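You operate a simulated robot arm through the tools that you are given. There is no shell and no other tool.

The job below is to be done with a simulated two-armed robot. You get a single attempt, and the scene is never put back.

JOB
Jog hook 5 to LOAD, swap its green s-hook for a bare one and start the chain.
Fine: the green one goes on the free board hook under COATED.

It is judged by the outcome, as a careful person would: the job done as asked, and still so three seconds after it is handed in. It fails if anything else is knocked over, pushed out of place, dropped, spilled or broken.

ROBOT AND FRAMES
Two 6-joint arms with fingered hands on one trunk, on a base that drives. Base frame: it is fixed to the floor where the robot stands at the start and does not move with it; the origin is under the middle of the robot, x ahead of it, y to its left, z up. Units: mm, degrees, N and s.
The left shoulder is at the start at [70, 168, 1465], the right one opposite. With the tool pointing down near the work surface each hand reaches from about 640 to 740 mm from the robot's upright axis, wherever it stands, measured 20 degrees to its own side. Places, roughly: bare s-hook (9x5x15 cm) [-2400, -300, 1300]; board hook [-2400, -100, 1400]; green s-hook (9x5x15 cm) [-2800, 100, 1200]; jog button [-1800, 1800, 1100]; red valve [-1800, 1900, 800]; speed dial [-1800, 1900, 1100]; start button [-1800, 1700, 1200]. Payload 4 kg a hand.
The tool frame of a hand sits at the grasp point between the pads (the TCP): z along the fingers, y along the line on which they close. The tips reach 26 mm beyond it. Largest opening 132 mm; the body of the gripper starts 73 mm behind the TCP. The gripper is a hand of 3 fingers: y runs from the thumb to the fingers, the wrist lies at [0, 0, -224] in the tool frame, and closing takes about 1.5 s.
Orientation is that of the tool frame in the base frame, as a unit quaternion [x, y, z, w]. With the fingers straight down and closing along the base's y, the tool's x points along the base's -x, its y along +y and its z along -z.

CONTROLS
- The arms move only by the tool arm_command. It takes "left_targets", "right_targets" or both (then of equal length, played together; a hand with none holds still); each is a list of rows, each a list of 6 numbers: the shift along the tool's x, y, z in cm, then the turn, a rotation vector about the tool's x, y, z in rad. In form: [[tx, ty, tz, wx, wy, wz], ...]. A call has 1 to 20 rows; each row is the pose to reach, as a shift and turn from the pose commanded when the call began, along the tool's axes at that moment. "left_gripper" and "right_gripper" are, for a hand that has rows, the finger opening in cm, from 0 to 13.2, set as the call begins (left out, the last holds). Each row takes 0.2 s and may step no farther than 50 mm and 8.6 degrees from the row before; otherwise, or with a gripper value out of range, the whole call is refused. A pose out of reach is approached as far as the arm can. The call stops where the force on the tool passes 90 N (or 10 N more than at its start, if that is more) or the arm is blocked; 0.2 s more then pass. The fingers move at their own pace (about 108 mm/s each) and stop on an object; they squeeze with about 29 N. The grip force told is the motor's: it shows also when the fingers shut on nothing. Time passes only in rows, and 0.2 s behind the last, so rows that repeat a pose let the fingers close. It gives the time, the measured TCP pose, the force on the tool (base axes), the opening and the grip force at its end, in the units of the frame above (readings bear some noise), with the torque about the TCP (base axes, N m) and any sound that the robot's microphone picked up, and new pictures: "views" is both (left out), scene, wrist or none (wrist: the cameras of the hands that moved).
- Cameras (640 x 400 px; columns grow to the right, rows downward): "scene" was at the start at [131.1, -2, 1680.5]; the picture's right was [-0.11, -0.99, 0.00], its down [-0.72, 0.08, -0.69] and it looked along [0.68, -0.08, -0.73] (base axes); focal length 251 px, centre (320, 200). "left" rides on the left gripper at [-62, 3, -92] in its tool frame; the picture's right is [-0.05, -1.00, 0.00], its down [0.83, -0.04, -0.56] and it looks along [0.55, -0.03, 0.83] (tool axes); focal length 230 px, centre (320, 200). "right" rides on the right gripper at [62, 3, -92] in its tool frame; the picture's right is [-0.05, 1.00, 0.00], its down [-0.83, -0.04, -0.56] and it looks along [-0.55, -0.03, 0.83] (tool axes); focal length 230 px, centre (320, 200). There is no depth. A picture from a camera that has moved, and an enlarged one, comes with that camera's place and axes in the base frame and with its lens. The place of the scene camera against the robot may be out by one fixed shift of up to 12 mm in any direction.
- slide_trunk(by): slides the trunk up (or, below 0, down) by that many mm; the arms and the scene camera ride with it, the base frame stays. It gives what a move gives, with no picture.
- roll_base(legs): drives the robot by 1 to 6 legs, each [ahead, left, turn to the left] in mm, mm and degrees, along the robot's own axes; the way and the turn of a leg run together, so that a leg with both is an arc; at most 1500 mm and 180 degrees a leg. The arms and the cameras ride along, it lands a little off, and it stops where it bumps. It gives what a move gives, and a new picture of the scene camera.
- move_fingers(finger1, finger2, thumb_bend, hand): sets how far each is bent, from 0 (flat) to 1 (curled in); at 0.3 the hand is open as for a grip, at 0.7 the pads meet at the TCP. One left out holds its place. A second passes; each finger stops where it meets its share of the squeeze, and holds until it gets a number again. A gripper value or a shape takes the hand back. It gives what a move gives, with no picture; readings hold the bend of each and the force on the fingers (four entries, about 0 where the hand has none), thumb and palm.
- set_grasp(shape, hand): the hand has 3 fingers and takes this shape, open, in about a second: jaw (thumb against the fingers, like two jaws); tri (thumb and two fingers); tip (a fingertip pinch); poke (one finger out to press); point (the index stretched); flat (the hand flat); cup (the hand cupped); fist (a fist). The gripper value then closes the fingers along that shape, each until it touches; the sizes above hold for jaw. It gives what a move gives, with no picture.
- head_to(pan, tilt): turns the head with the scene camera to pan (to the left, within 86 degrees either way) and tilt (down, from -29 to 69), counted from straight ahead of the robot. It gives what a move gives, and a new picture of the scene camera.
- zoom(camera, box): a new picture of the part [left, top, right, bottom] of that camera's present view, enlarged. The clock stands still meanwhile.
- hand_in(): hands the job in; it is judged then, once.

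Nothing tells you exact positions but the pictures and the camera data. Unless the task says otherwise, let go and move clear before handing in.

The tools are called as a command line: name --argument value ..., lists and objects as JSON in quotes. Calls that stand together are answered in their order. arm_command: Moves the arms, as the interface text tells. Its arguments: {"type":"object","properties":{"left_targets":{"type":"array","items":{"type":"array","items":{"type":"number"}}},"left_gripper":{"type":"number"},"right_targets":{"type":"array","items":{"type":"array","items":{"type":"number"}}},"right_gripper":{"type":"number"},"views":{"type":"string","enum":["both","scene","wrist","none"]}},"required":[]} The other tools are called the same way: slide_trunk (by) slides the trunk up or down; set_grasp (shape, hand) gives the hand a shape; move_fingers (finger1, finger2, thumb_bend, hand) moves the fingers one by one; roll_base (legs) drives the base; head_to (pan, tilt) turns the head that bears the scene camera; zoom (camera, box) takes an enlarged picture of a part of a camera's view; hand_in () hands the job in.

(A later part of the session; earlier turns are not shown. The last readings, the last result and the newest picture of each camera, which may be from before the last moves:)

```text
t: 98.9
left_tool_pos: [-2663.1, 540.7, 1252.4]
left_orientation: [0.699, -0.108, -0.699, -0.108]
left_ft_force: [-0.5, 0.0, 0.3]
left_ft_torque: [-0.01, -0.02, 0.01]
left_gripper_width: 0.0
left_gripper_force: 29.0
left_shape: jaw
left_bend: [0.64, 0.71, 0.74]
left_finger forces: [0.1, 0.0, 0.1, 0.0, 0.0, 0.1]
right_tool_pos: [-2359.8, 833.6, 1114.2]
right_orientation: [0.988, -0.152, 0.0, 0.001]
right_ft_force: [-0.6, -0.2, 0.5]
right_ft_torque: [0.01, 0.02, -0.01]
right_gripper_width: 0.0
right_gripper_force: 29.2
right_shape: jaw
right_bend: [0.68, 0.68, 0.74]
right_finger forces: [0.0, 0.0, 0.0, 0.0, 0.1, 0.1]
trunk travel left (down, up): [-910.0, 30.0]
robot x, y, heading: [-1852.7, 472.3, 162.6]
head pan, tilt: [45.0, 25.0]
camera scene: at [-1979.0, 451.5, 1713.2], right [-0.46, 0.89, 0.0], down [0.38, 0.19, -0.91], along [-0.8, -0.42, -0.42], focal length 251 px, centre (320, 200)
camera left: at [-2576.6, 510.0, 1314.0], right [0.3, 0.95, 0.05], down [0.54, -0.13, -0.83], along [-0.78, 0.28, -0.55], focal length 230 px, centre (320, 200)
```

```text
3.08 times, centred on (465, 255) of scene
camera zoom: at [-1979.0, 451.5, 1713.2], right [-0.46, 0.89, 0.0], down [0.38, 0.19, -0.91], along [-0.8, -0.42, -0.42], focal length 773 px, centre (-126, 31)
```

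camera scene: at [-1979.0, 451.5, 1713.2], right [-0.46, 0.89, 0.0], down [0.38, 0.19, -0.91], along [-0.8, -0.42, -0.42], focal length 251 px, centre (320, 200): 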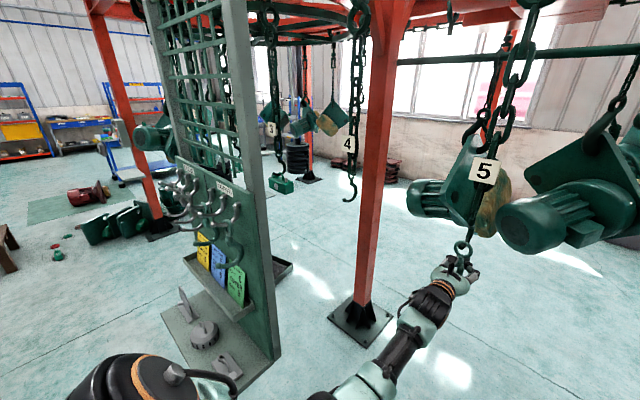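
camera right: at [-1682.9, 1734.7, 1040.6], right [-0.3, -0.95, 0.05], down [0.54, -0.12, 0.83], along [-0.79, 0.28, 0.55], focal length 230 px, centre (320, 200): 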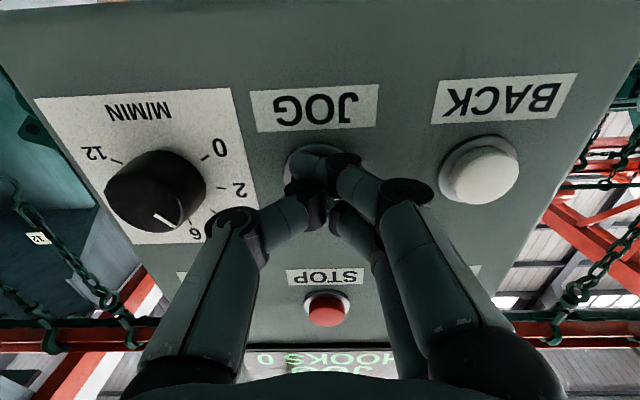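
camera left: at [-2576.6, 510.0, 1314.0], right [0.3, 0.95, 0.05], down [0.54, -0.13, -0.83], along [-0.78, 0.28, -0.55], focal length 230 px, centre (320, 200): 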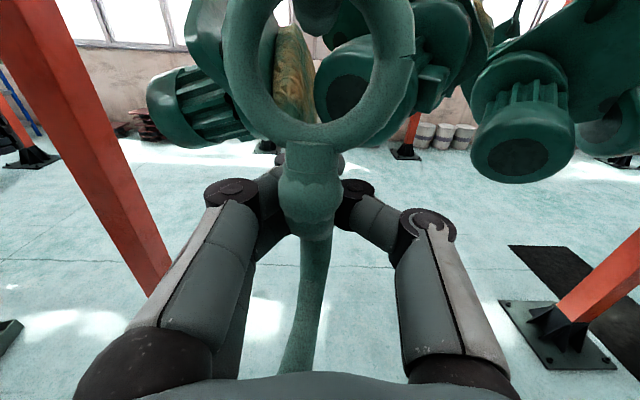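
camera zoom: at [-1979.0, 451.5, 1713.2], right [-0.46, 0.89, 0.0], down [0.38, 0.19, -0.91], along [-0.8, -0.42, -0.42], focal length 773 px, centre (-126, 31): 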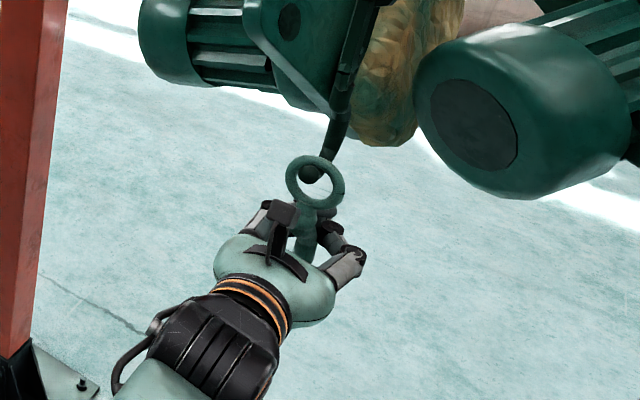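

The fingers closed behind the neck rather than on it (width 0), so the hook is only caged. I'll open, back off another ~18 mm and re-grip so that the pads meet on the neck.

arm_command --left_targets '[[0, 0, 0, 0, 0, 0], [0, 0, 0, 0, 0, 0], [0, 0, 0, 0, 0, 0], [0, 0, 0, 0, 0, 0], [0, 0, 0, 0, 0, 0], [0, 0, -0.9, 0, 0, 0], [0, 0, -1.8, 0, 0, 0], [0, 0, -1.8, 0, 0, 0]]' --left_gripper 9 --views "both"

zoom --camera "scene" --box '[400, 190, 530, 320]'

```text
t: 100.7
left_tool_pos: [-2648.6, 535.0, 1251.5]
left_orientation: [0.699, -0.108, -0.699, -0.108]
left_ft_force: [0.4, -0.4, 1.1]
left_ft_torque: [-0.01, -0.04, 0.01]
left_gripper_width: 90.1
left_gripper_force: 0.2
left_shape: jaw
left_bend: [0.69, 0.69, 0.66]
left_finger forces: [0.0, 0.0, 0.0, 0.0, 0.1, 0.0]
right_tool_pos: [-2359.4, 834.4, 1113.8]
right_orientation: [0.988, -0.151, -0.001, 0.001]
right_ft_force: [-0.9, 0.0, -0.2]
right_ft_torque: [-0.03, -0.02, -0.01]
right_gripper_width: 0.1
right_gripper_force: 29.0
right_shape: jaw
right_bend: [0.68, 0.68, 0.74]
right_finger forces: [0.0, 0.0, 0.1, 0.0, 0.1, 0.0]
trunk travel left (down, up): [-910.0, 30.0]
robot x, y, heading: [-1850.3, 470.5, 162.4]
head pan, tilt: [45.0, 25.0]
camera scene: at [-1979.3, 451.6, 1713.2], right [-0.46, 0.89, 0.0], down [0.38, 0.19, -0.91], along [-0.8, -0.42, -0.42], focal length 251 px, centre (320, 200)
camera left: at [-2560.1, 504.3, 1314.0], right [0.3, 0.95, 0.05], down [0.54, -0.13, -0.83], along [-0.78, 0.28, -0.55], focal length 230 px, centre (320, 200)
```

scene: 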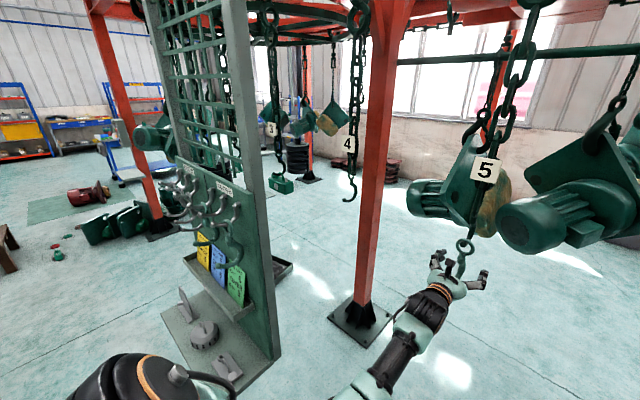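
left: 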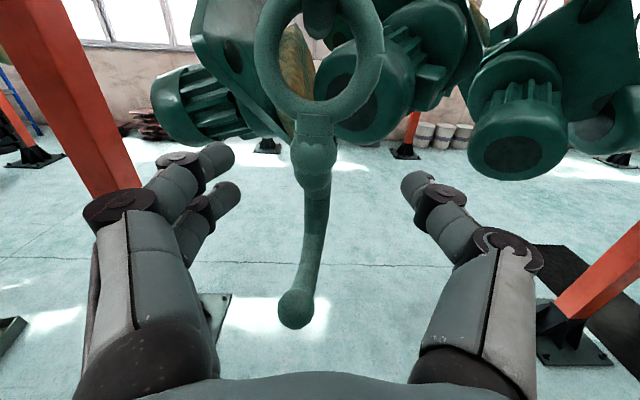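

```text
3.08 times, centred on (465, 255) of scene
camera zoom: at [-1979.3, 451.6, 1713.2], right [-0.46, 0.89, 0.0], down [0.38, 0.19, -0.91], along [-0.8, -0.42, -0.42], focal length 773 px, centre (-126, 31)
```

zoom: 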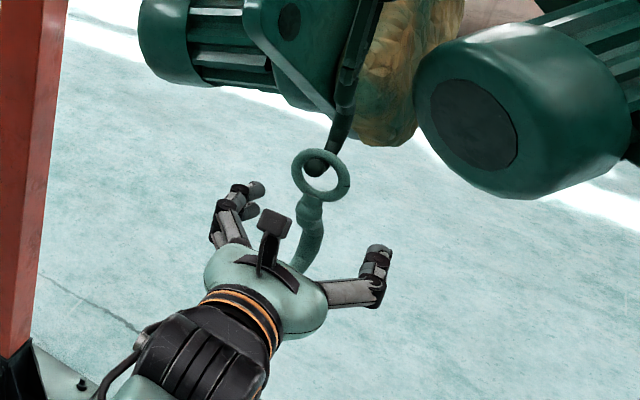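

Ring plane is now ~10 mm beyond the TCP. Closing again.

arm_command --left_targets '[[0, 0, 0, 0, 0, 0], [0, 0, 0, 0, 0, 0], [0, 0, 0, 0, 0, 0], [0, 0, 0, 0, 0, 0], [0, 0, 0, 0, 0, 0], [0, 0, 0, 0, 0, 0]]' --left_gripper 0 --views "both"

zoom --camera "scene" --box '[400, 190, 530, 320]'

```text
t: 102.1
left_tool_pos: [-2647.3, 534.5, 1252.2]
left_orientation: [0.699, -0.108, -0.698, -0.108]
left_ft_force: [0.7, 0.7, 1.0]
left_ft_torque: [-0.04, 0.0, 0.0]
left_gripper_width: 11.9
left_gripper_force: 28.9
left_shape: jaw
left_bend: [0.72, 0.72, 0.7]
left_finger forces: [12.3, 12.7, 0.0, 0.0, 25.8, 0.1]
right_tool_pos: [-2358.7, 833.9, 1113.5]
right_orientation: [0.988, -0.152, 0.0, 0.0]
right_ft_force: [-0.6, -0.4, 0.2]
right_ft_torque: [0.01, 0.02, 0.02]
right_gripper_width: 0.0
right_gripper_force: 29.4
right_shape: jaw
right_bend: [0.68, 0.68, 0.74]
right_finger forces: [0.1, 0.0, 0.0, 0.1, 0.0, 0.0]
trunk travel left (down, up): [-910.0, 30.0]
robot x, y, heading: [-1853.2, 471.8, 162.3]
head pan, tilt: [45.0, 25.0]
camera scene: at [-1978.7, 451.5, 1713.3], right [-0.46, 0.89, 0.0], down [0.38, 0.19, -0.91], along [-0.8, -0.42, -0.42], focal length 251 px, centre (320, 200)
camera left: at [-2559.8, 504.1, 1314.3], right [0.3, 0.95, 0.05], down [0.54, -0.13, -0.83], along [-0.78, 0.28, -0.55], focal length 230 px, centre (320, 200)
```

scene: 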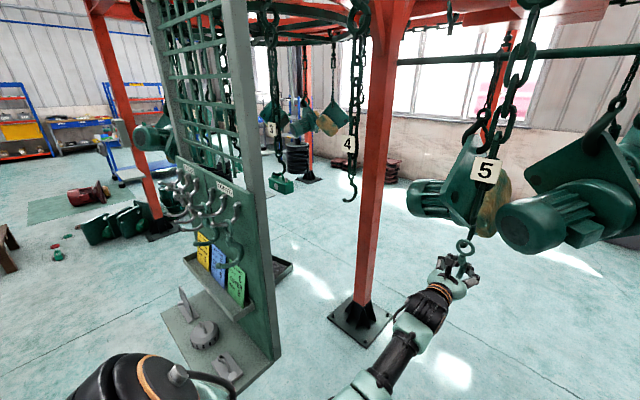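
left: 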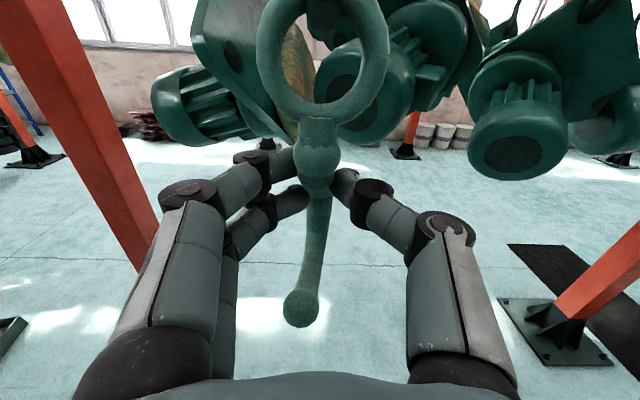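

```text
3.08 times, centred on (465, 255) of scene
camera zoom: at [-1978.7, 451.5, 1713.3], right [-0.46, 0.89, 0.0], down [0.38, 0.19, -0.91], along [-0.8, -0.42, -0.42], focal length 773 px, centre (-126, 31)
```

zoom: 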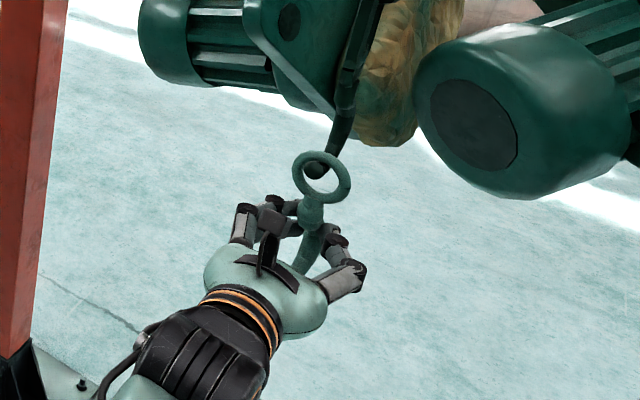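

Firm grip on the shank (12 mm, all three fingers loaded). Now lifting the ring off the chain's J: up ~22 mm first.

arm_command --left_targets '[[-0.7, 0, 0, 0, 0, 0], [-1.4, 0, 0, 0, 0, 0], [-2.1, 0, -0.2, 0, 0, 0], [-2.1, 0, -0.2, 0, 0, 0]]' --views "wrist"

zoom --camera "scene" --box '[400, 190, 530, 320]'

```text
t: 103.1
left_tool_pos: [-2647.5, 533.9, 1272.7]
left_orientation: [0.7, -0.108, -0.698, -0.108]
left_ft_force: [0.3, 0.1, -5.2]
left_ft_torque: [-0.03, -0.01, 0.02]
left_gripper_width: 12.0
left_gripper_force: 28.9
left_shape: jaw
left_bend: [0.72, 0.72, 0.7]
left_finger forces: [11.4, 12.4, 0.1, 0.0, 25.8, 0.1]
right_tool_pos: [-2359.8, 834.6, 1111.6]
right_orientation: [0.988, -0.152, 0.001, 0.0]
right_ft_force: [0.0, -0.2, 0.8]
right_ft_torque: [0.0, -0.02, -0.01]
right_gripper_width: 0.0
right_gripper_force: 29.3
right_shape: jaw
right_bend: [0.68, 0.68, 0.74]
right_finger forces: [0.0, 0.1, 0.0, 0.0, 0.1, 0.0]
trunk travel left (down, up): [-910.0, 30.0]
robot x, y, heading: [-1851.4, 472.6, 162.3]
head pan, tilt: [45.0, 25.0]
camera left: at [-2559.2, 504.3, 1334.5], right [0.3, 0.95, 0.05], down [0.54, -0.13, -0.83], along [-0.78, 0.28, -0.56], focal length 230 px, centre (320, 200)
```

left: 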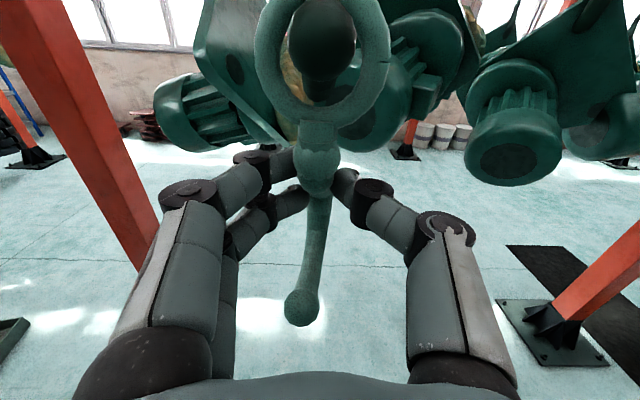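

```text
3.08 times, centred on (465, 255) of scene
camera zoom: at [-1980.5, 451.6, 1713.1], right [-0.46, 0.89, 0.0], down [0.38, 0.19, -0.91], along [-0.8, -0.42, -0.42], focal length 773 px, centre (-126, 31)
```

zoom: 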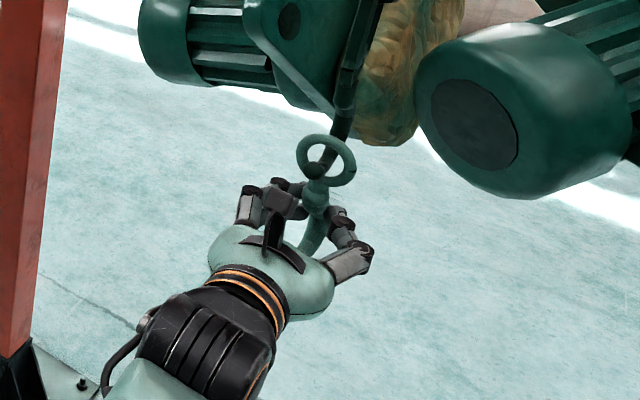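

The ring now frames the J's ball tip in the hand camera. A little more lift and then straight back towards me.

arm_command --left_targets '[[-0.4, 0, -0.8, 0, 0, 0], [-0.6, 0, -1.7, 0, 0, 0], [-0.6, 0, -2.6, 0, 0, 0], [-0.6, 0, -3.6, 0, 0, 0]]' --views "wrist"

zoom --camera "scene" --box '[400, 190, 530, 320]'

```text
t: 104.1
left_tool_pos: [-2612.6, 524.8, 1277.4]
left_orientation: [0.699, -0.109, -0.698, -0.108]
left_ft_force: [-0.1, -0.1, -6.8]
left_ft_torque: [0.0, 0.0, 0.02]
left_gripper_width: 11.9
left_gripper_force: 28.7
left_shape: jaw
left_bend: [0.73, 0.71, 0.71]
left_finger forces: [10.7, 14.6, 0.0, 0.0, 25.7, 0.1]
right_tool_pos: [-2361.3, 834.0, 1114.2]
right_orientation: [0.988, -0.152, 0.001, 0.0]
right_ft_force: [0.5, 0.2, 0.5]
right_ft_torque: [0.0, 0.0, 0.01]
right_gripper_width: 0.1
right_gripper_force: 28.8
right_shape: jaw
right_bend: [0.68, 0.68, 0.74]
right_finger forces: [0.0, 0.0, 0.1, 0.0, 0.0, 0.0]
trunk travel left (down, up): [-910.0, 30.0]
robot x, y, heading: [-1850.5, 470.6, 162.5]
head pan, tilt: [45.0, 25.0]
camera left: at [-2524.8, 493.4, 1340.8], right [0.3, 0.95, 0.05], down [0.54, -0.13, -0.83], along [-0.78, 0.28, -0.56], focal length 230 px, centre (320, 200)
```

left: 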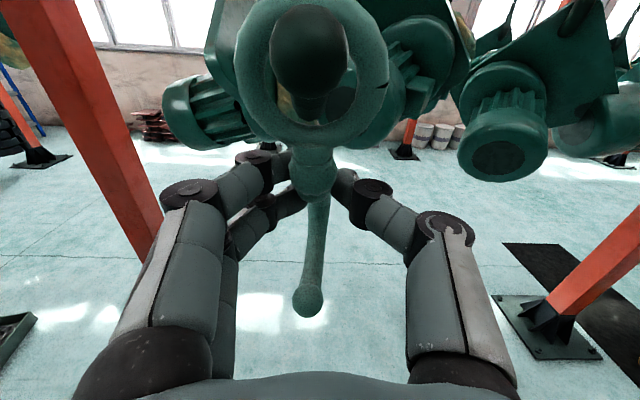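

```text
3.08 times, centred on (465, 255) of scene
camera zoom: at [-1980.4, 451.5, 1713.1], right [-0.46, 0.89, 0.0], down [0.38, 0.19, -0.91], along [-0.8, -0.42, -0.42], focal length 773 px, centre (-126, 31)
```

zoom: 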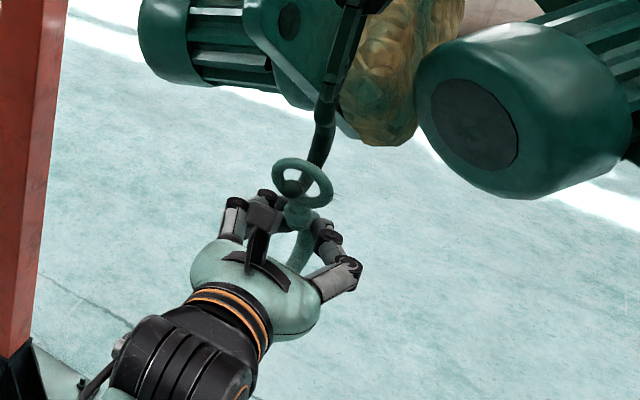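

zoom --camera "left" --box '[210, 0, 410, 130]'

zoom --camera "scene" --box '[435, 210, 495, 270]'

```text
3.08 times, centred on (310, 65) of left
camera zoom: at [-2524.8, 493.4, 1340.8], right [0.3, 0.95, 0.05], down [0.54, -0.13, -0.83], along [-0.78, 0.28, -0.56], focal length 708 px, centre (351, 615)
```

zoom: 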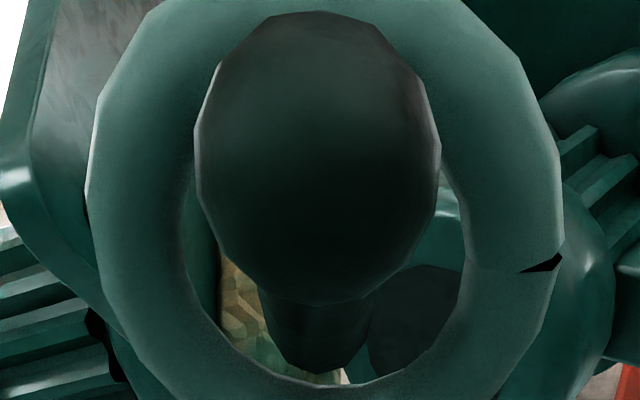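

```text
6.67 times, centred on (465, 240) of scene
camera zoom: at [-1980.4, 451.5, 1713.1], right [-0.46, 0.89, 0.0], down [0.38, 0.19, -0.91], along [-0.8, -0.42, -0.42], focal length 1675 px, centre (-647, -67)
```

zoom: 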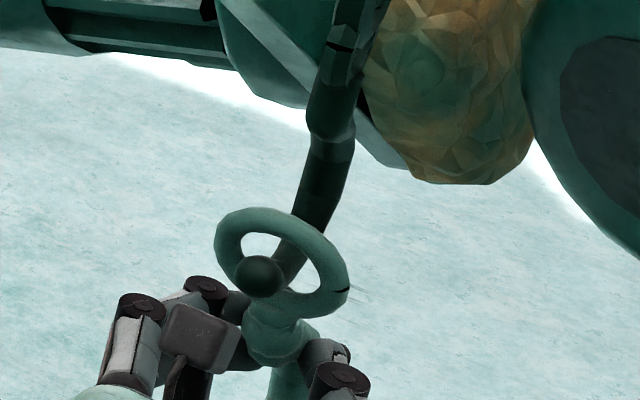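

The ring is carrying the J along with it because the chain swings freely. I'll go back to a mid-play position and then follow the J's rising tip, back and up at about 45°.

arm_command --left_targets '[[0.7, 0, 1.4, 0, 0, 0], [1.4, 0, 2.8, 0, 0, 0], [1.4, 0, 2.8, 0, 0, 0], [1.4, 0, 2.8, 0, 0, 0], [1.4, 0, 2.8, 0, 0, 0]]' --views "wrist"

zoom --camera "scene" --box '[435, 200, 505, 270]'

zoom --camera "left" --box '[210, 0, 410, 130]'

```text
t: 105.3
left_tool_pos: [-2637.7, 532.1, 1263.4]
left_orientation: [0.699, -0.109, -0.699, -0.109]
left_ft_force: [1.3, -0.2, -0.6]
left_ft_torque: [0.03, 0.01, 0.0]
left_gripper_width: 11.6
left_gripper_force: 29.0
left_shape: jaw
left_bend: [0.72, 0.71, 0.71]
left_finger forces: [13.1, 16.0, 0.0, 0.0, 26.2, 0.0]
right_tool_pos: [-2360.2, 834.4, 1113.0]
right_orientation: [0.988, -0.151, 0.0, -0.001]
right_ft_force: [-0.1, 0.4, 0.8]
right_ft_torque: [0.01, 0.01, 0.01]
right_gripper_width: 0.0
right_gripper_force: 29.9
right_shape: jaw
right_bend: [0.68, 0.68, 0.74]
right_finger forces: [0.1, 0.0, 0.0, 0.0, 0.1, 0.0]
trunk travel left (down, up): [-910.0, 30.0]
robot x, y, heading: [-1847.5, 471.4, 162.4]
head pan, tilt: [45.0, 25.0]
camera left: at [-2551.0, 501.7, 1326.4], right [0.3, 0.95, 0.05], down [0.54, -0.13, -0.83], along [-0.78, 0.28, -0.55], focal length 230 px, centre (320, 200)
```

left: 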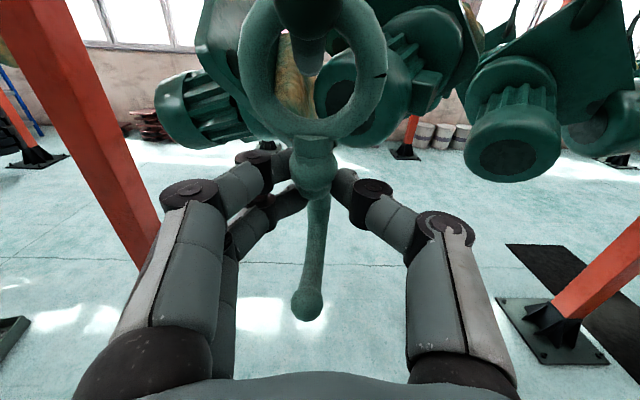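

```text
5.71 times, centred on (470, 235) of scene
camera zoom: at [-1979.8, 451.6, 1713.2], right [-0.46, 0.89, 0.0], down [0.38, 0.19, -0.91], along [-0.8, -0.42, -0.42], focal length 1436 px, centre (-537, 0)
```

zoom: 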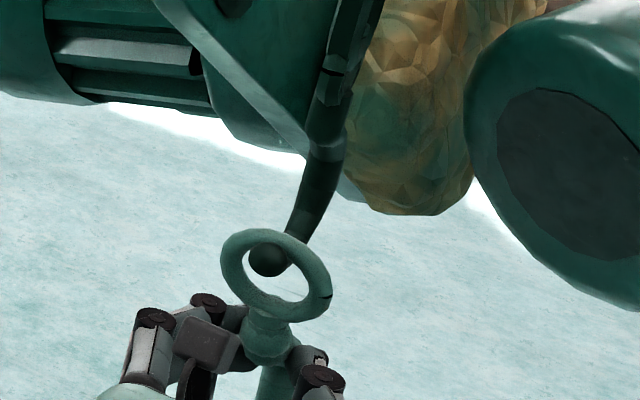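

```text
3.08 times, centred on (310, 65) of left
camera zoom: at [-2551.0, 501.7, 1326.4], right [0.3, 0.95, 0.05], down [0.54, -0.13, -0.83], along [-0.78, 0.28, -0.55], focal length 708 px, centre (351, 615)
```

zoom: 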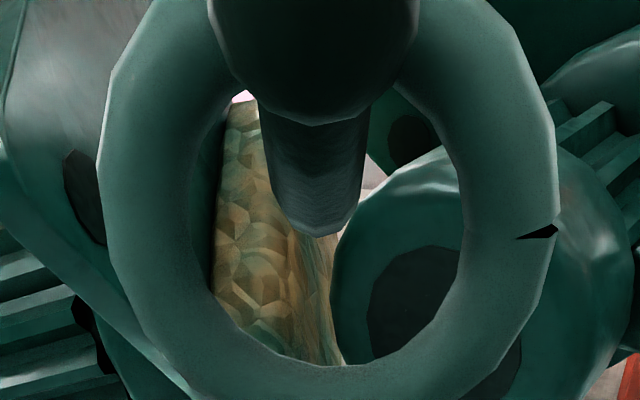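

Now the J tip's ball is ~15 mm above and ~12 mm in front of the ring centre, so I'll follow it out diagonally.

arm_command --left_targets '[[-0.8, 0, -0.6, 0, 0, 0], [-1.6, 0, -1.3, 0, 0, 0], [-2.4, 0, -2.2, 0, 0, 0], [-2.8, 0, -3.2, 0, 0, 0]]' --views "wrist"

zoom --camera "scene" --box '[435, 200, 505, 270]'

zoom --camera "left" --box '[210, 0, 410, 130]'

```text
t: 106.3
left_tool_pos: [-2608.3, 524.4, 1290.7]
left_orientation: [0.701, -0.109, -0.697, -0.108]
left_ft_force: [0.4, -0.1, -8.6]
left_ft_torque: [0.02, -0.02, 0.01]
left_gripper_width: 11.7
left_gripper_force: 29.1
left_shape: jaw
left_bend: [0.73, 0.71, 0.71]
left_finger forces: [10.2, 14.9, 0.0, 0.0, 25.7, 0.1]
right_tool_pos: [-2359.8, 834.1, 1113.2]
right_orientation: [0.988, -0.151, 0.001, 0.001]
right_ft_force: [-0.2, 0.2, 0.3]
right_ft_torque: [0.03, -0.03, -0.01]
right_gripper_width: 0.0
right_gripper_force: 28.8
right_shape: jaw
right_bend: [0.68, 0.68, 0.74]
right_finger forces: [0.1, 0.0, 0.1, 0.0, 0.0, 0.1]
trunk travel left (down, up): [-910.0, 30.0]
robot x, y, heading: [-1849.7, 476.5, 162.4]
head pan, tilt: [45.0, 25.0]
camera left: at [-2520.6, 492.5, 1353.3], right [0.3, 0.95, 0.05], down [0.55, -0.13, -0.83], along [-0.78, 0.28, -0.56], focal length 230 px, centre (320, 200)
```

left: 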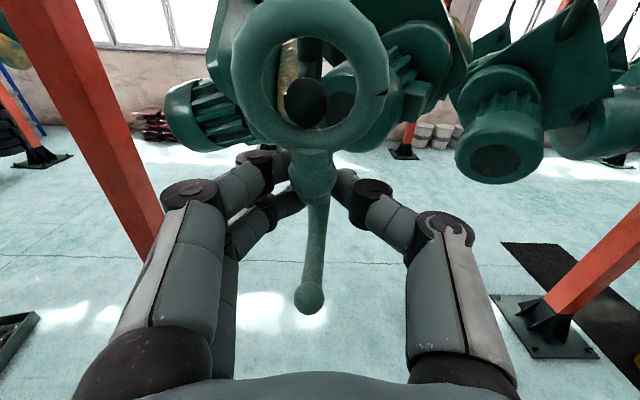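

```text
5.71 times, centred on (470, 235) of scene
camera zoom: at [-1980.6, 451.6, 1713.0], right [-0.46, 0.89, 0.0], down [0.38, 0.19, -0.91], along [-0.8, -0.42, -0.42], focal length 1436 px, centre (-537, 0)
```

zoom: 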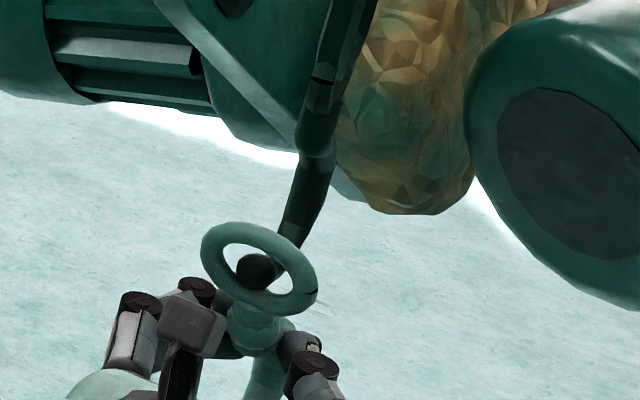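

```text
3.08 times, centred on (310, 65) of left
camera zoom: at [-2520.6, 492.5, 1353.3], right [0.3, 0.95, 0.05], down [0.55, -0.13, -0.83], along [-0.78, 0.28, -0.56], focal length 708 px, centre (351, 615)
```

zoom: 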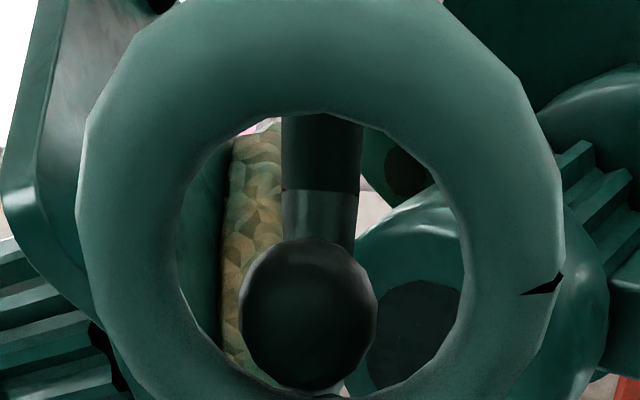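

The ball is now behind the ring: the s-hook is free and its full weight (~8.6 N) is in the hand. Backing straight away from the chain.

arm_command --left_targets '[[-0.3, 0, -1.5, 0, 0, 0], [-0.3, 0, -4, 0, 0, 0], [-0.3, 0, -7, 0, 0, 0], [-0.3, 0, -10, 0, 0, 0]]' --views "both"

```text
t: 107.3
left_tool_pos: [-2519.3, 476.6, 1301.5]
left_orientation: [-0.687, 0.132, 0.71, 0.077]
left_ft_force: [0.5, -0.1, -2.3]
left_ft_torque: [-0.04, -0.02, -0.04]
left_gripper_width: 11.4
left_gripper_force: 29.3
left_shape: jaw
left_bend: [0.73, 0.71, 0.71]
left_finger forces: [13.2, 18.1, 0.0, 0.0, 25.9, 0.0]
right_tool_pos: [-2357.9, 833.6, 1114.2]
right_orientation: [0.988, -0.153, -0.001, 0.0]
right_ft_force: [0.0, 0.0, 0.2]
right_ft_torque: [-0.03, 0.01, -0.02]
right_gripper_width: 0.0
right_gripper_force: 29.1
right_shape: jaw
right_bend: [0.68, 0.68, 0.74]
right_finger forces: [0.1, 0.1, 0.0, 0.0, 0.1, 0.0]
trunk travel left (down, up): [-910.0, 30.0]
robot x, y, heading: [-1853.0, 476.3, 162.6]
head pan, tilt: [45.0, 25.0]
camera scene: at [-1977.2, 450.9, 1713.5], right [-0.46, 0.89, 0.0], down [0.37, 0.2, -0.91], along [-0.8, -0.42, -0.42], focal length 251 px, centre (320, 200)
camera left: at [-2427.8, 450.6, 1361.3], right [0.29, 0.96, -0.03], down [0.51, -0.18, -0.84], along [-0.81, 0.23, -0.54], focal length 230 px, centre (320, 200)
```

scene: 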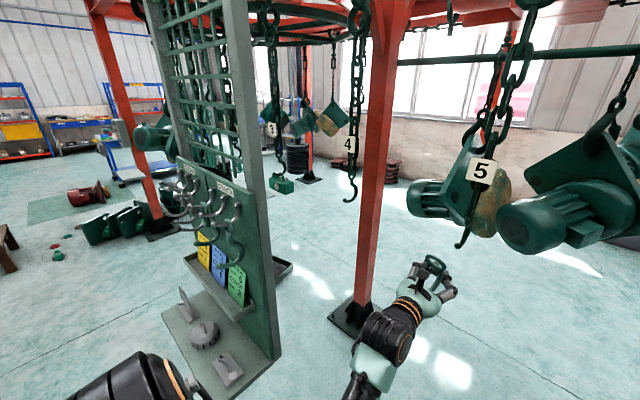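
left: 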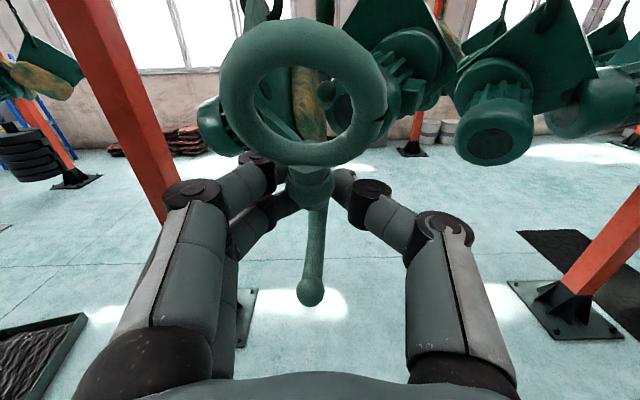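

The green hook is off and held. Now to the board: I'll back away in stages (clear of both the red motor behind and the board's hooks), then shift left so the hand faces the COATED pegs.

roll_base --legs '[[-330, 0, 0], [-100, 240, 0]]'

head_to --pan 25 --tilt 35

```text
t: 110.9
left_tool_pos: [-2170.3, 123.3, 1290.0]
left_orientation: [-0.695, 0.133, 0.703, 0.078]
left_ft_force: [-0.6, -0.6, -1.2]
left_ft_torque: [0.0, -0.05, 0.02]
left_gripper_width: 11.3
left_gripper_force: 29.1
left_shape: jaw
left_bend: [0.73, 0.71, 0.71]
left_finger forces: [13.1, 18.1, 0.0, 0.1, 26.1, 0.1]
right_tool_pos: [-2012.5, 481.3, 1113.6]
right_orientation: [0.988, -0.152, 0.001, 0.001]
right_ft_force: [0.7, 0.6, 0.4]
right_ft_torque: [-0.02, -0.01, 0.01]
right_gripper_width: 0.0
right_gripper_force: 29.5
right_shape: jaw
right_bend: [0.68, 0.68, 0.74]
right_finger forces: [0.0, 0.0, 0.1, 0.0, 0.0, 0.0]
trunk travel left (down, up): [-910.0, 30.0]
robot x, y, heading: [-1501.6, 118.8, 162.6]
head pan, tilt: [45.0, 25.0]
camera scene: at [-1632.2, 100.3, 1713.2], right [-0.46, 0.89, 0.0], down [0.38, 0.19, -0.91], along [-0.8, -0.42, -0.42], focal length 251 px, centre (320, 200)
```

scene: 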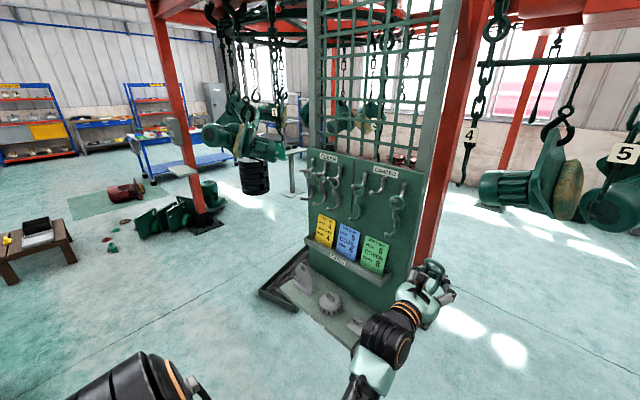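

```text
t: 111.7
left_tool_pos: [-2171.8, 119.7, 1289.6]
left_orientation: [-0.694, 0.134, 0.703, 0.078]
left_ft_force: [0.6, -0.2, -1.9]
left_ft_torque: [-0.03, -0.08, 0.02]
left_gripper_width: 11.4
left_gripper_force: 29.0
left_shape: jaw
left_bend: [0.73, 0.71, 0.71]
left_finger forces: [13.1, 18.2, 0.1, 0.0, 25.9, 0.0]
right_tool_pos: [-2010.7, 478.4, 1113.6]
right_orientation: [0.988, -0.152, 0.0, -0.001]
right_ft_force: [0.0, 0.9, 0.2]
right_ft_torque: [0.0, 0.02, -0.03]
right_gripper_width: 0.2
right_gripper_force: 29.4
right_shape: jaw
right_bend: [0.68, 0.68, 0.74]
right_finger forces: [0.1, 0.0, 0.0, 0.0, 0.0, 0.0]
trunk travel left (down, up): [-910.0, 30.0]
robot x, y, heading: [-1504.3, 116.2, 162.8]
head pan, tilt: [25.0, 35.0]
camera scene: at [-1637.4, 126.6, 1697.5], right [-0.13, 0.99, 0.0], down [0.57, 0.08, -0.82], along [-0.81, -0.11, -0.57], focal length 251 px, centre (320, 200)
```

scene: 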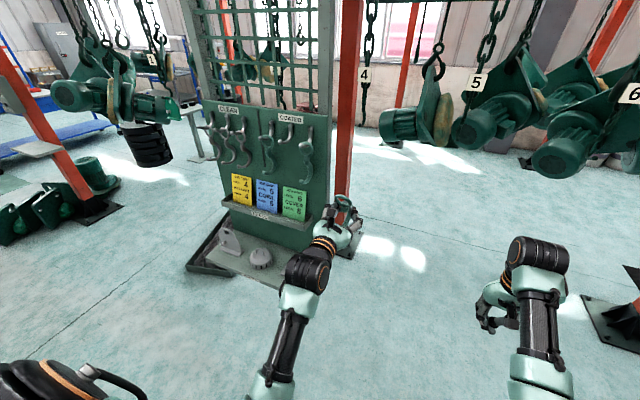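

roll_base --legs '[[-110, 60, 0], [0, 195, 0]]'

arm_command --left_targets '[[0, 0, 2, 0, 0, 0], [0, 0, 4, 0, 0, 0], [0, 0, 6, 0, 0, 0], [0, 0, 7, 0, 0, 0]]' --views "both"

```text
t: 114.2
left_tool_pos: [-2141.7, -146.0, 1289.1]
left_orientation: [-0.694, 0.136, 0.703, 0.077]
left_ft_force: [-0.8, 0.3, -1.8]
left_ft_torque: [0.0, -0.04, 0.02]
left_gripper_width: 11.5
left_gripper_force: 29.0
left_shape: jaw
left_bend: [0.73, 0.71, 0.71]
left_finger forces: [13.1, 18.0, 0.0, 0.1, 25.9, 0.0]
right_tool_pos: [-1979.8, 213.4, 1112.4]
right_orientation: [0.988, -0.156, 0.001, 0.002]
right_ft_force: [0.0, 0.3, -1.6]
right_ft_torque: [-0.01, 0.02, 0.02]
right_gripper_width: 0.0
right_gripper_force: 29.2
right_shape: jaw
right_bend: [0.68, 0.68, 0.74]
right_finger forces: [0.0, 0.0, 0.0, 0.0, 0.0, 0.0]
trunk travel left (down, up): [-910.0, 30.0]
robot x, y, heading: [-1475.1, -155.4, 161.9]
head pan, tilt: [25.0, 35.0]
camera scene: at [-1608.5, -139.4, 1697.5], right [-0.12, 0.99, 0.0], down [0.57, 0.07, -0.82], along [-0.81, -0.1, -0.57], focal length 251 px, centre (320, 200)
```

scene: 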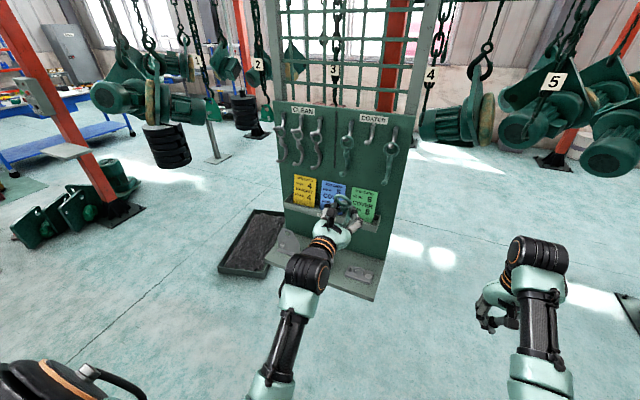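

```text
t: 115.2
left_tool_pos: [-2209.8, -128.3, 1290.2]
left_orientation: [-0.694, 0.135, 0.703, 0.079]
left_ft_force: [-0.7, -0.7, -2.0]
left_ft_torque: [0.0, -0.04, -0.02]
left_gripper_width: 11.3
left_gripper_force: 28.9
left_shape: jaw
left_bend: [0.73, 0.71, 0.71]
left_finger forces: [12.9, 17.9, 0.0, 0.1, 25.8, 0.0]
right_tool_pos: [-1980.6, 209.0, 1113.6]
right_orientation: [0.988, -0.155, 0.0, -0.001]
right_ft_force: [0.5, -0.1, 0.5]
right_ft_torque: [-0.02, 0.01, 0.0]
right_gripper_width: 0.3
right_gripper_force: 29.2
right_shape: jaw
right_bend: [0.68, 0.68, 0.74]
right_finger forces: [0.1, 0.0, 0.0, 0.0, 0.1, 0.0]
trunk travel left (down, up): [-910.0, 30.0]
robot x, y, heading: [-1474.4, -160.2, 162.4]
head pan, tilt: [25.0, 35.0]
camera scene: at [-1609.9, -145.4, 1697.4], right [-0.12, 0.99, 0.0], down [0.57, 0.07, -0.82], along [-0.81, -0.1, -0.57], focal length 251 px, centre (320, 200)
camera left: at [-2121.4, -154.1, 1352.2], right [0.3, 0.95, -0.03], down [0.52, -0.19, -0.83], along [-0.8, 0.23, -0.56], focal length 230 px, centre (320, 200)
```

scene: 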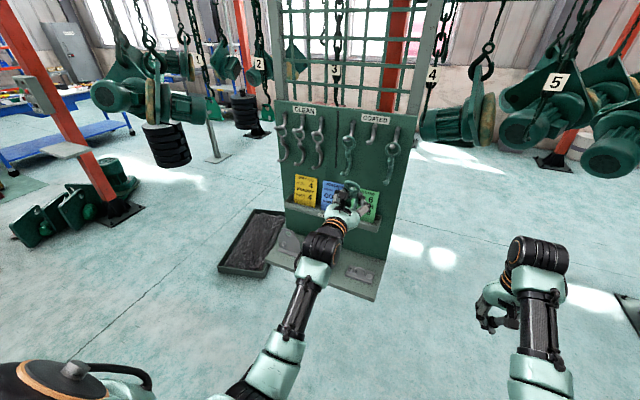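
left: 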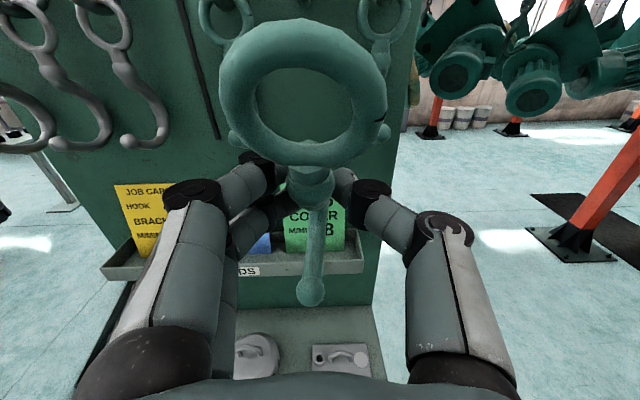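

The hand with the green hook is in front of the board. Zooming on the board from the head camera to locate the free COATED peg.

zoom --camera "scene" --box '[265, 90, 425, 210]'

head_to --pan 10 --tilt 28

zoom --camera "scene" --box '[180, 80, 340, 200]'

```text
3.33 times, centred on (345, 150) of scene
camera zoom: at [-1609.9, -145.4, 1697.4], right [-0.12, 0.99, 0.0], down [0.57, 0.07, -0.82], along [-0.81, -0.1, -0.57], focal length 837 px, centre (237, 367)
```

zoom: 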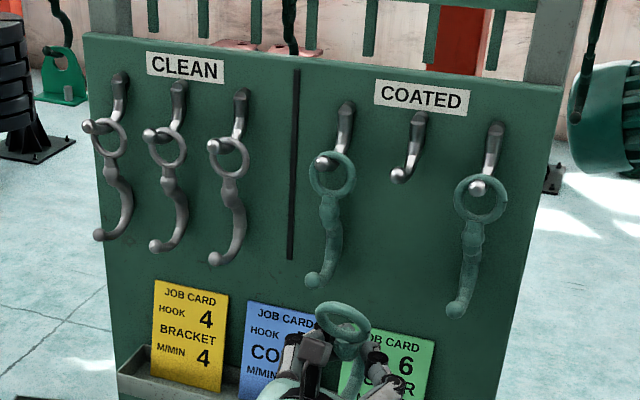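

```text
t: 116.0
left_tool_pos: [-2210.4, -128.6, 1289.5]
left_orientation: [-0.694, 0.137, 0.703, 0.078]
left_ft_force: [0.0, -0.9, -2.0]
left_ft_torque: [0.02, -0.01, -0.01]
left_gripper_width: 11.1
left_gripper_force: 29.2
left_shape: jaw
left_bend: [0.73, 0.71, 0.71]
left_finger forces: [12.9, 18.0, 0.0, 0.0, 25.8, 0.1]
right_tool_pos: [-1982.0, 209.0, 1113.3]
right_orientation: [0.988, -0.155, -0.001, 0.0]
right_ft_force: [0.0, 1.2, -0.2]
right_ft_torque: [0.0, -0.05, 0.01]
right_gripper_width: 0.0
right_gripper_force: 29.2
right_shape: jaw
right_bend: [0.68, 0.68, 0.74]
right_finger forces: [0.1, 0.1, 0.0, 0.0, 0.0, 0.0]
trunk travel left (down, up): [-910.0, 30.0]
robot x, y, heading: [-1473.7, -152.4, 162.2]
head pan, tilt: [10.0, 28.0]
camera scene: at [-1612.3, -121.2, 1708.4], right [0.14, 0.99, 0.0], down [0.47, -0.06, -0.88], along [-0.87, 0.12, -0.47], focal length 251 px, centre (320, 200)
```

scene: 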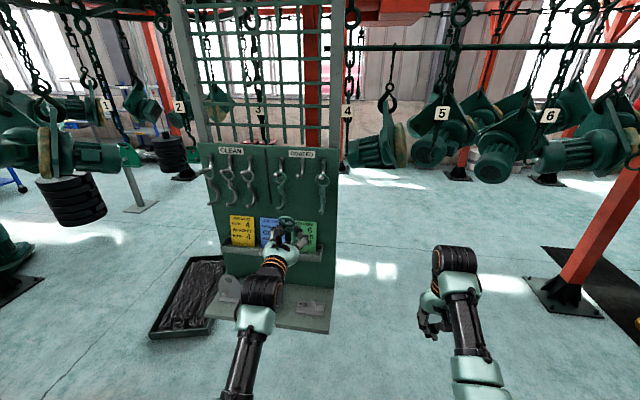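

```text
3.33 times, centred on (260, 140) of scene
camera zoom: at [-1612.3, -121.2, 1708.4], right [0.14, 0.99, 0.0], down [0.47, -0.06, -0.88], along [-0.87, 0.12, -0.47], focal length 837 px, centre (520, 400)
```

zoom: 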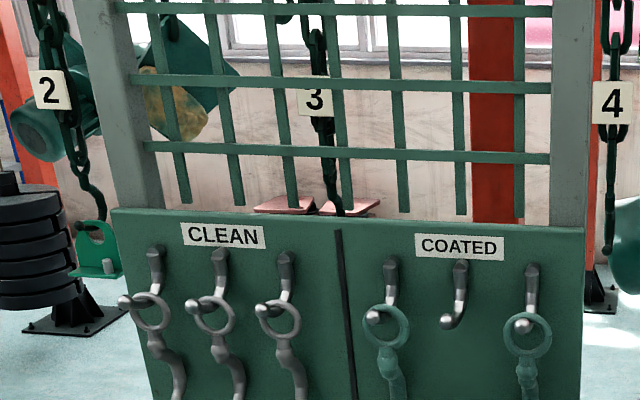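

The free peg's tip ball is near (-2350, -90, 1400). The hook has tipped ~25° in the fingers (ring leaning to me), so I'll pitch the hand 45° down – which sets the ring upright and slightly open to the peg tip – and raise it.

arm_command --left_targets '[[-1.2, 0, 0, 0, 0.098, -0.01], [-2.4, 0, 0, 0, 0.196, -0.02], [-3.6, 0, 0, 0, 0.295, -0.03], [-4.8, 0, 0, 0, 0.393, -0.04], [-6.0, 0, 0, 0, 0.491, -0.05], [-7.2, 0, 0, 0, 0.589, -0.06], [-8.4, 0, 0, 0, 0.687, -0.07], [-9.4, 0, 0, 0, 0.785, -0.08]]' --views "both"

zoom --camera "scene" --box '[180, 100, 360, 280]'

```text
t: 117.8
left_tool_pos: [-2207.7, -121.6, 1381.8]
left_orientation: [0.915, -0.128, -0.379, -0.047]
left_ft_force: [0.3, 0.6, -1.5]
left_ft_torque: [0.0, 0.02, 0.02]
left_gripper_width: 11.3
left_gripper_force: 28.8
left_shape: jaw
left_bend: [0.73, 0.71, 0.71]
left_finger forces: [12.8, 17.2, 0.1, 0.0, 25.0, 0.0]
right_tool_pos: [-1982.3, 210.1, 1112.6]
right_orientation: [0.988, -0.156, 0.002, 0.001]
right_ft_force: [-0.3, 0.7, 0.0]
right_ft_torque: [-0.02, -0.02, 0.04]
right_gripper_width: 0.0
right_gripper_force: 29.0
right_shape: jaw
right_bend: [0.68, 0.68, 0.74]
right_finger forces: [0.0, 0.0, 0.0, 0.1, 0.0, 0.0]
trunk travel left (down, up): [-910.0, 30.0]
robot x, y, heading: [-1475.6, -156.9, 162.4]
head pan, tilt: [10.0, 28.0]
camera scene: at [-1612.9, -121.1, 1708.3], right [0.14, 0.99, 0.0], down [0.47, -0.06, -0.88], along [-0.87, 0.12, -0.47], focal length 251 px, centre (320, 200)
camera left: at [-2186.5, -128.2, 1492.6], right [0.24, 0.97, 0.03], down [0.95, -0.23, -0.19], along [-0.18, 0.07, -0.98], focal length 230 px, centre (320, 200)
```

scene: 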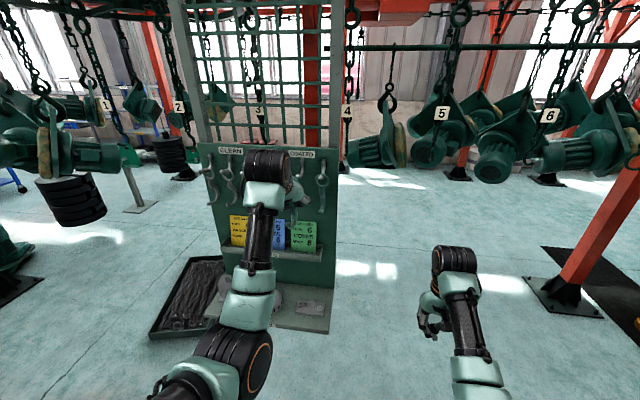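
left: 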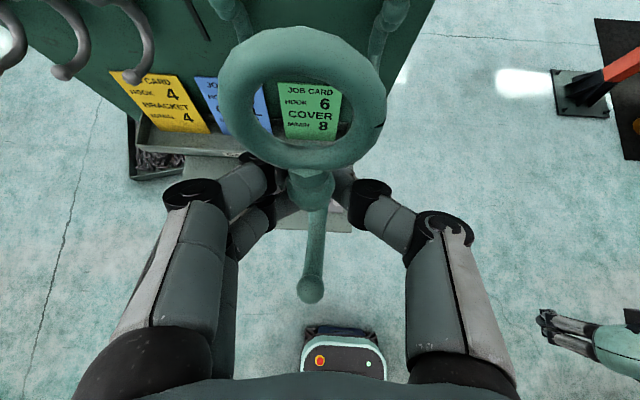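

```text
2.22 times, centred on (270, 190) of scene
camera zoom: at [-1612.9, -121.1, 1708.3], right [0.14, 0.99, 0.0], down [0.47, -0.06, -0.88], along [-0.87, 0.12, -0.47], focal length 558 px, centre (431, 222)
```

zoom: 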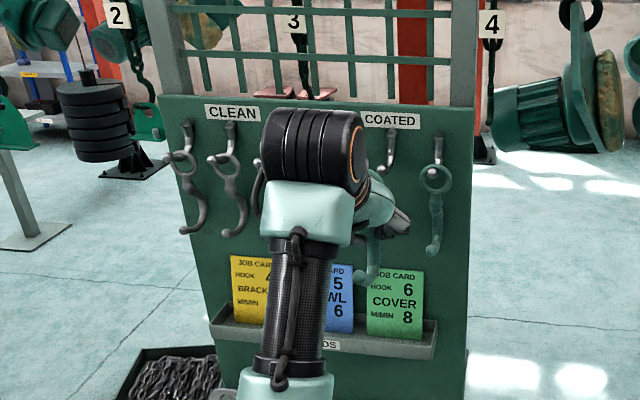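

Pitched down, neither camera sees the peg. Before relying on that, I'll measure the peg accurately with the hand camera held level from two sideways positions.

arm_command --left_targets '[[0.15, 0.75, 0.15, 0, -0.098, 0], [0.3, 1.5, 0.3, 0, -0.196, 0], [0.45, 2.25, 0.45, 0, -0.295, 0], [0.6, 3, 0.6, 0, -0.393, 0], [0.75, 3.75, 0.75, 0, -0.491, 0], [0.9, 4.5, 0.9, 0, -0.589, 0], [1.05, 5.2, 1.05, 0, -0.687, 0], [1.2, 6, 1.2, 0, -0.785, 0], [1.2, 6, 1.2, 0, -0.785, 0]]' --views "wrist"

zoom --camera "left" --box '[160, 0, 480, 180]'

```text
t: 119.8
left_tool_pos: [-2223.9, -177.2, 1365.7]
left_orientation: [-0.699, 0.101, 0.701, 0.095]
left_ft_force: [-0.5, 0.7, -2.1]
left_ft_torque: [0.03, -0.04, 0.0]
left_gripper_width: 11.4
left_gripper_force: 29.1
left_shape: jaw
left_bend: [0.73, 0.71, 0.71]
left_finger forces: [12.6, 17.7, 0.0, 0.0, 25.2, 0.0]
right_tool_pos: [-1981.5, 209.0, 1113.1]
right_orientation: [0.988, -0.155, 0.0, 0.0]
right_ft_force: [-0.5, 0.0, 0.4]
right_ft_torque: [0.0, 0.01, -0.01]
right_gripper_width: 0.2
right_gripper_force: 28.7
right_shape: jaw
right_bend: [0.68, 0.68, 0.74]
right_finger forces: [0.0, 0.0, 0.0, 0.0, 0.1, 0.0]
trunk travel left (down, up): [-910.0, 30.0]
robot x, y, heading: [-1473.4, -156.0, 162.2]
head pan, tilt: [10.0, 28.0]
camera left: at [-2135.1, -204.3, 1427.4], right [0.27, 0.96, 0.04], down [0.54, -0.12, -0.83], along [-0.79, 0.25, -0.55], focal length 230 px, centre (320, 200)
```

left: 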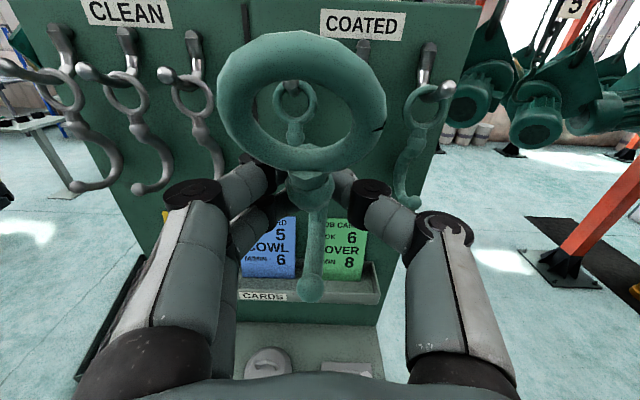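

```text
2.00 times, centred on (320, 90) of left
camera zoom: at [-2135.1, -204.3, 1427.4], right [0.27, 0.96, 0.04], down [0.54, -0.12, -0.83], along [-0.79, 0.25, -0.55], focal length 460 px, centre (320, 420)
```

zoom: 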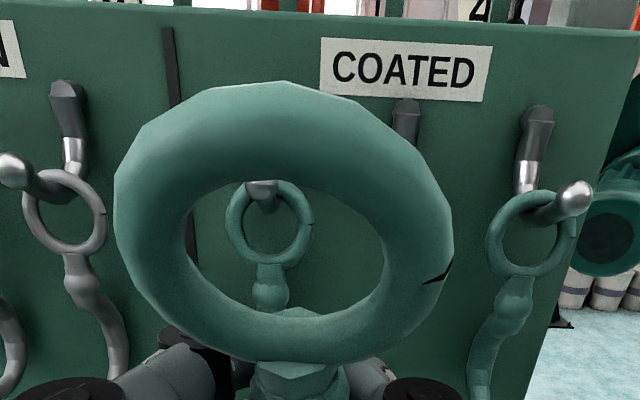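

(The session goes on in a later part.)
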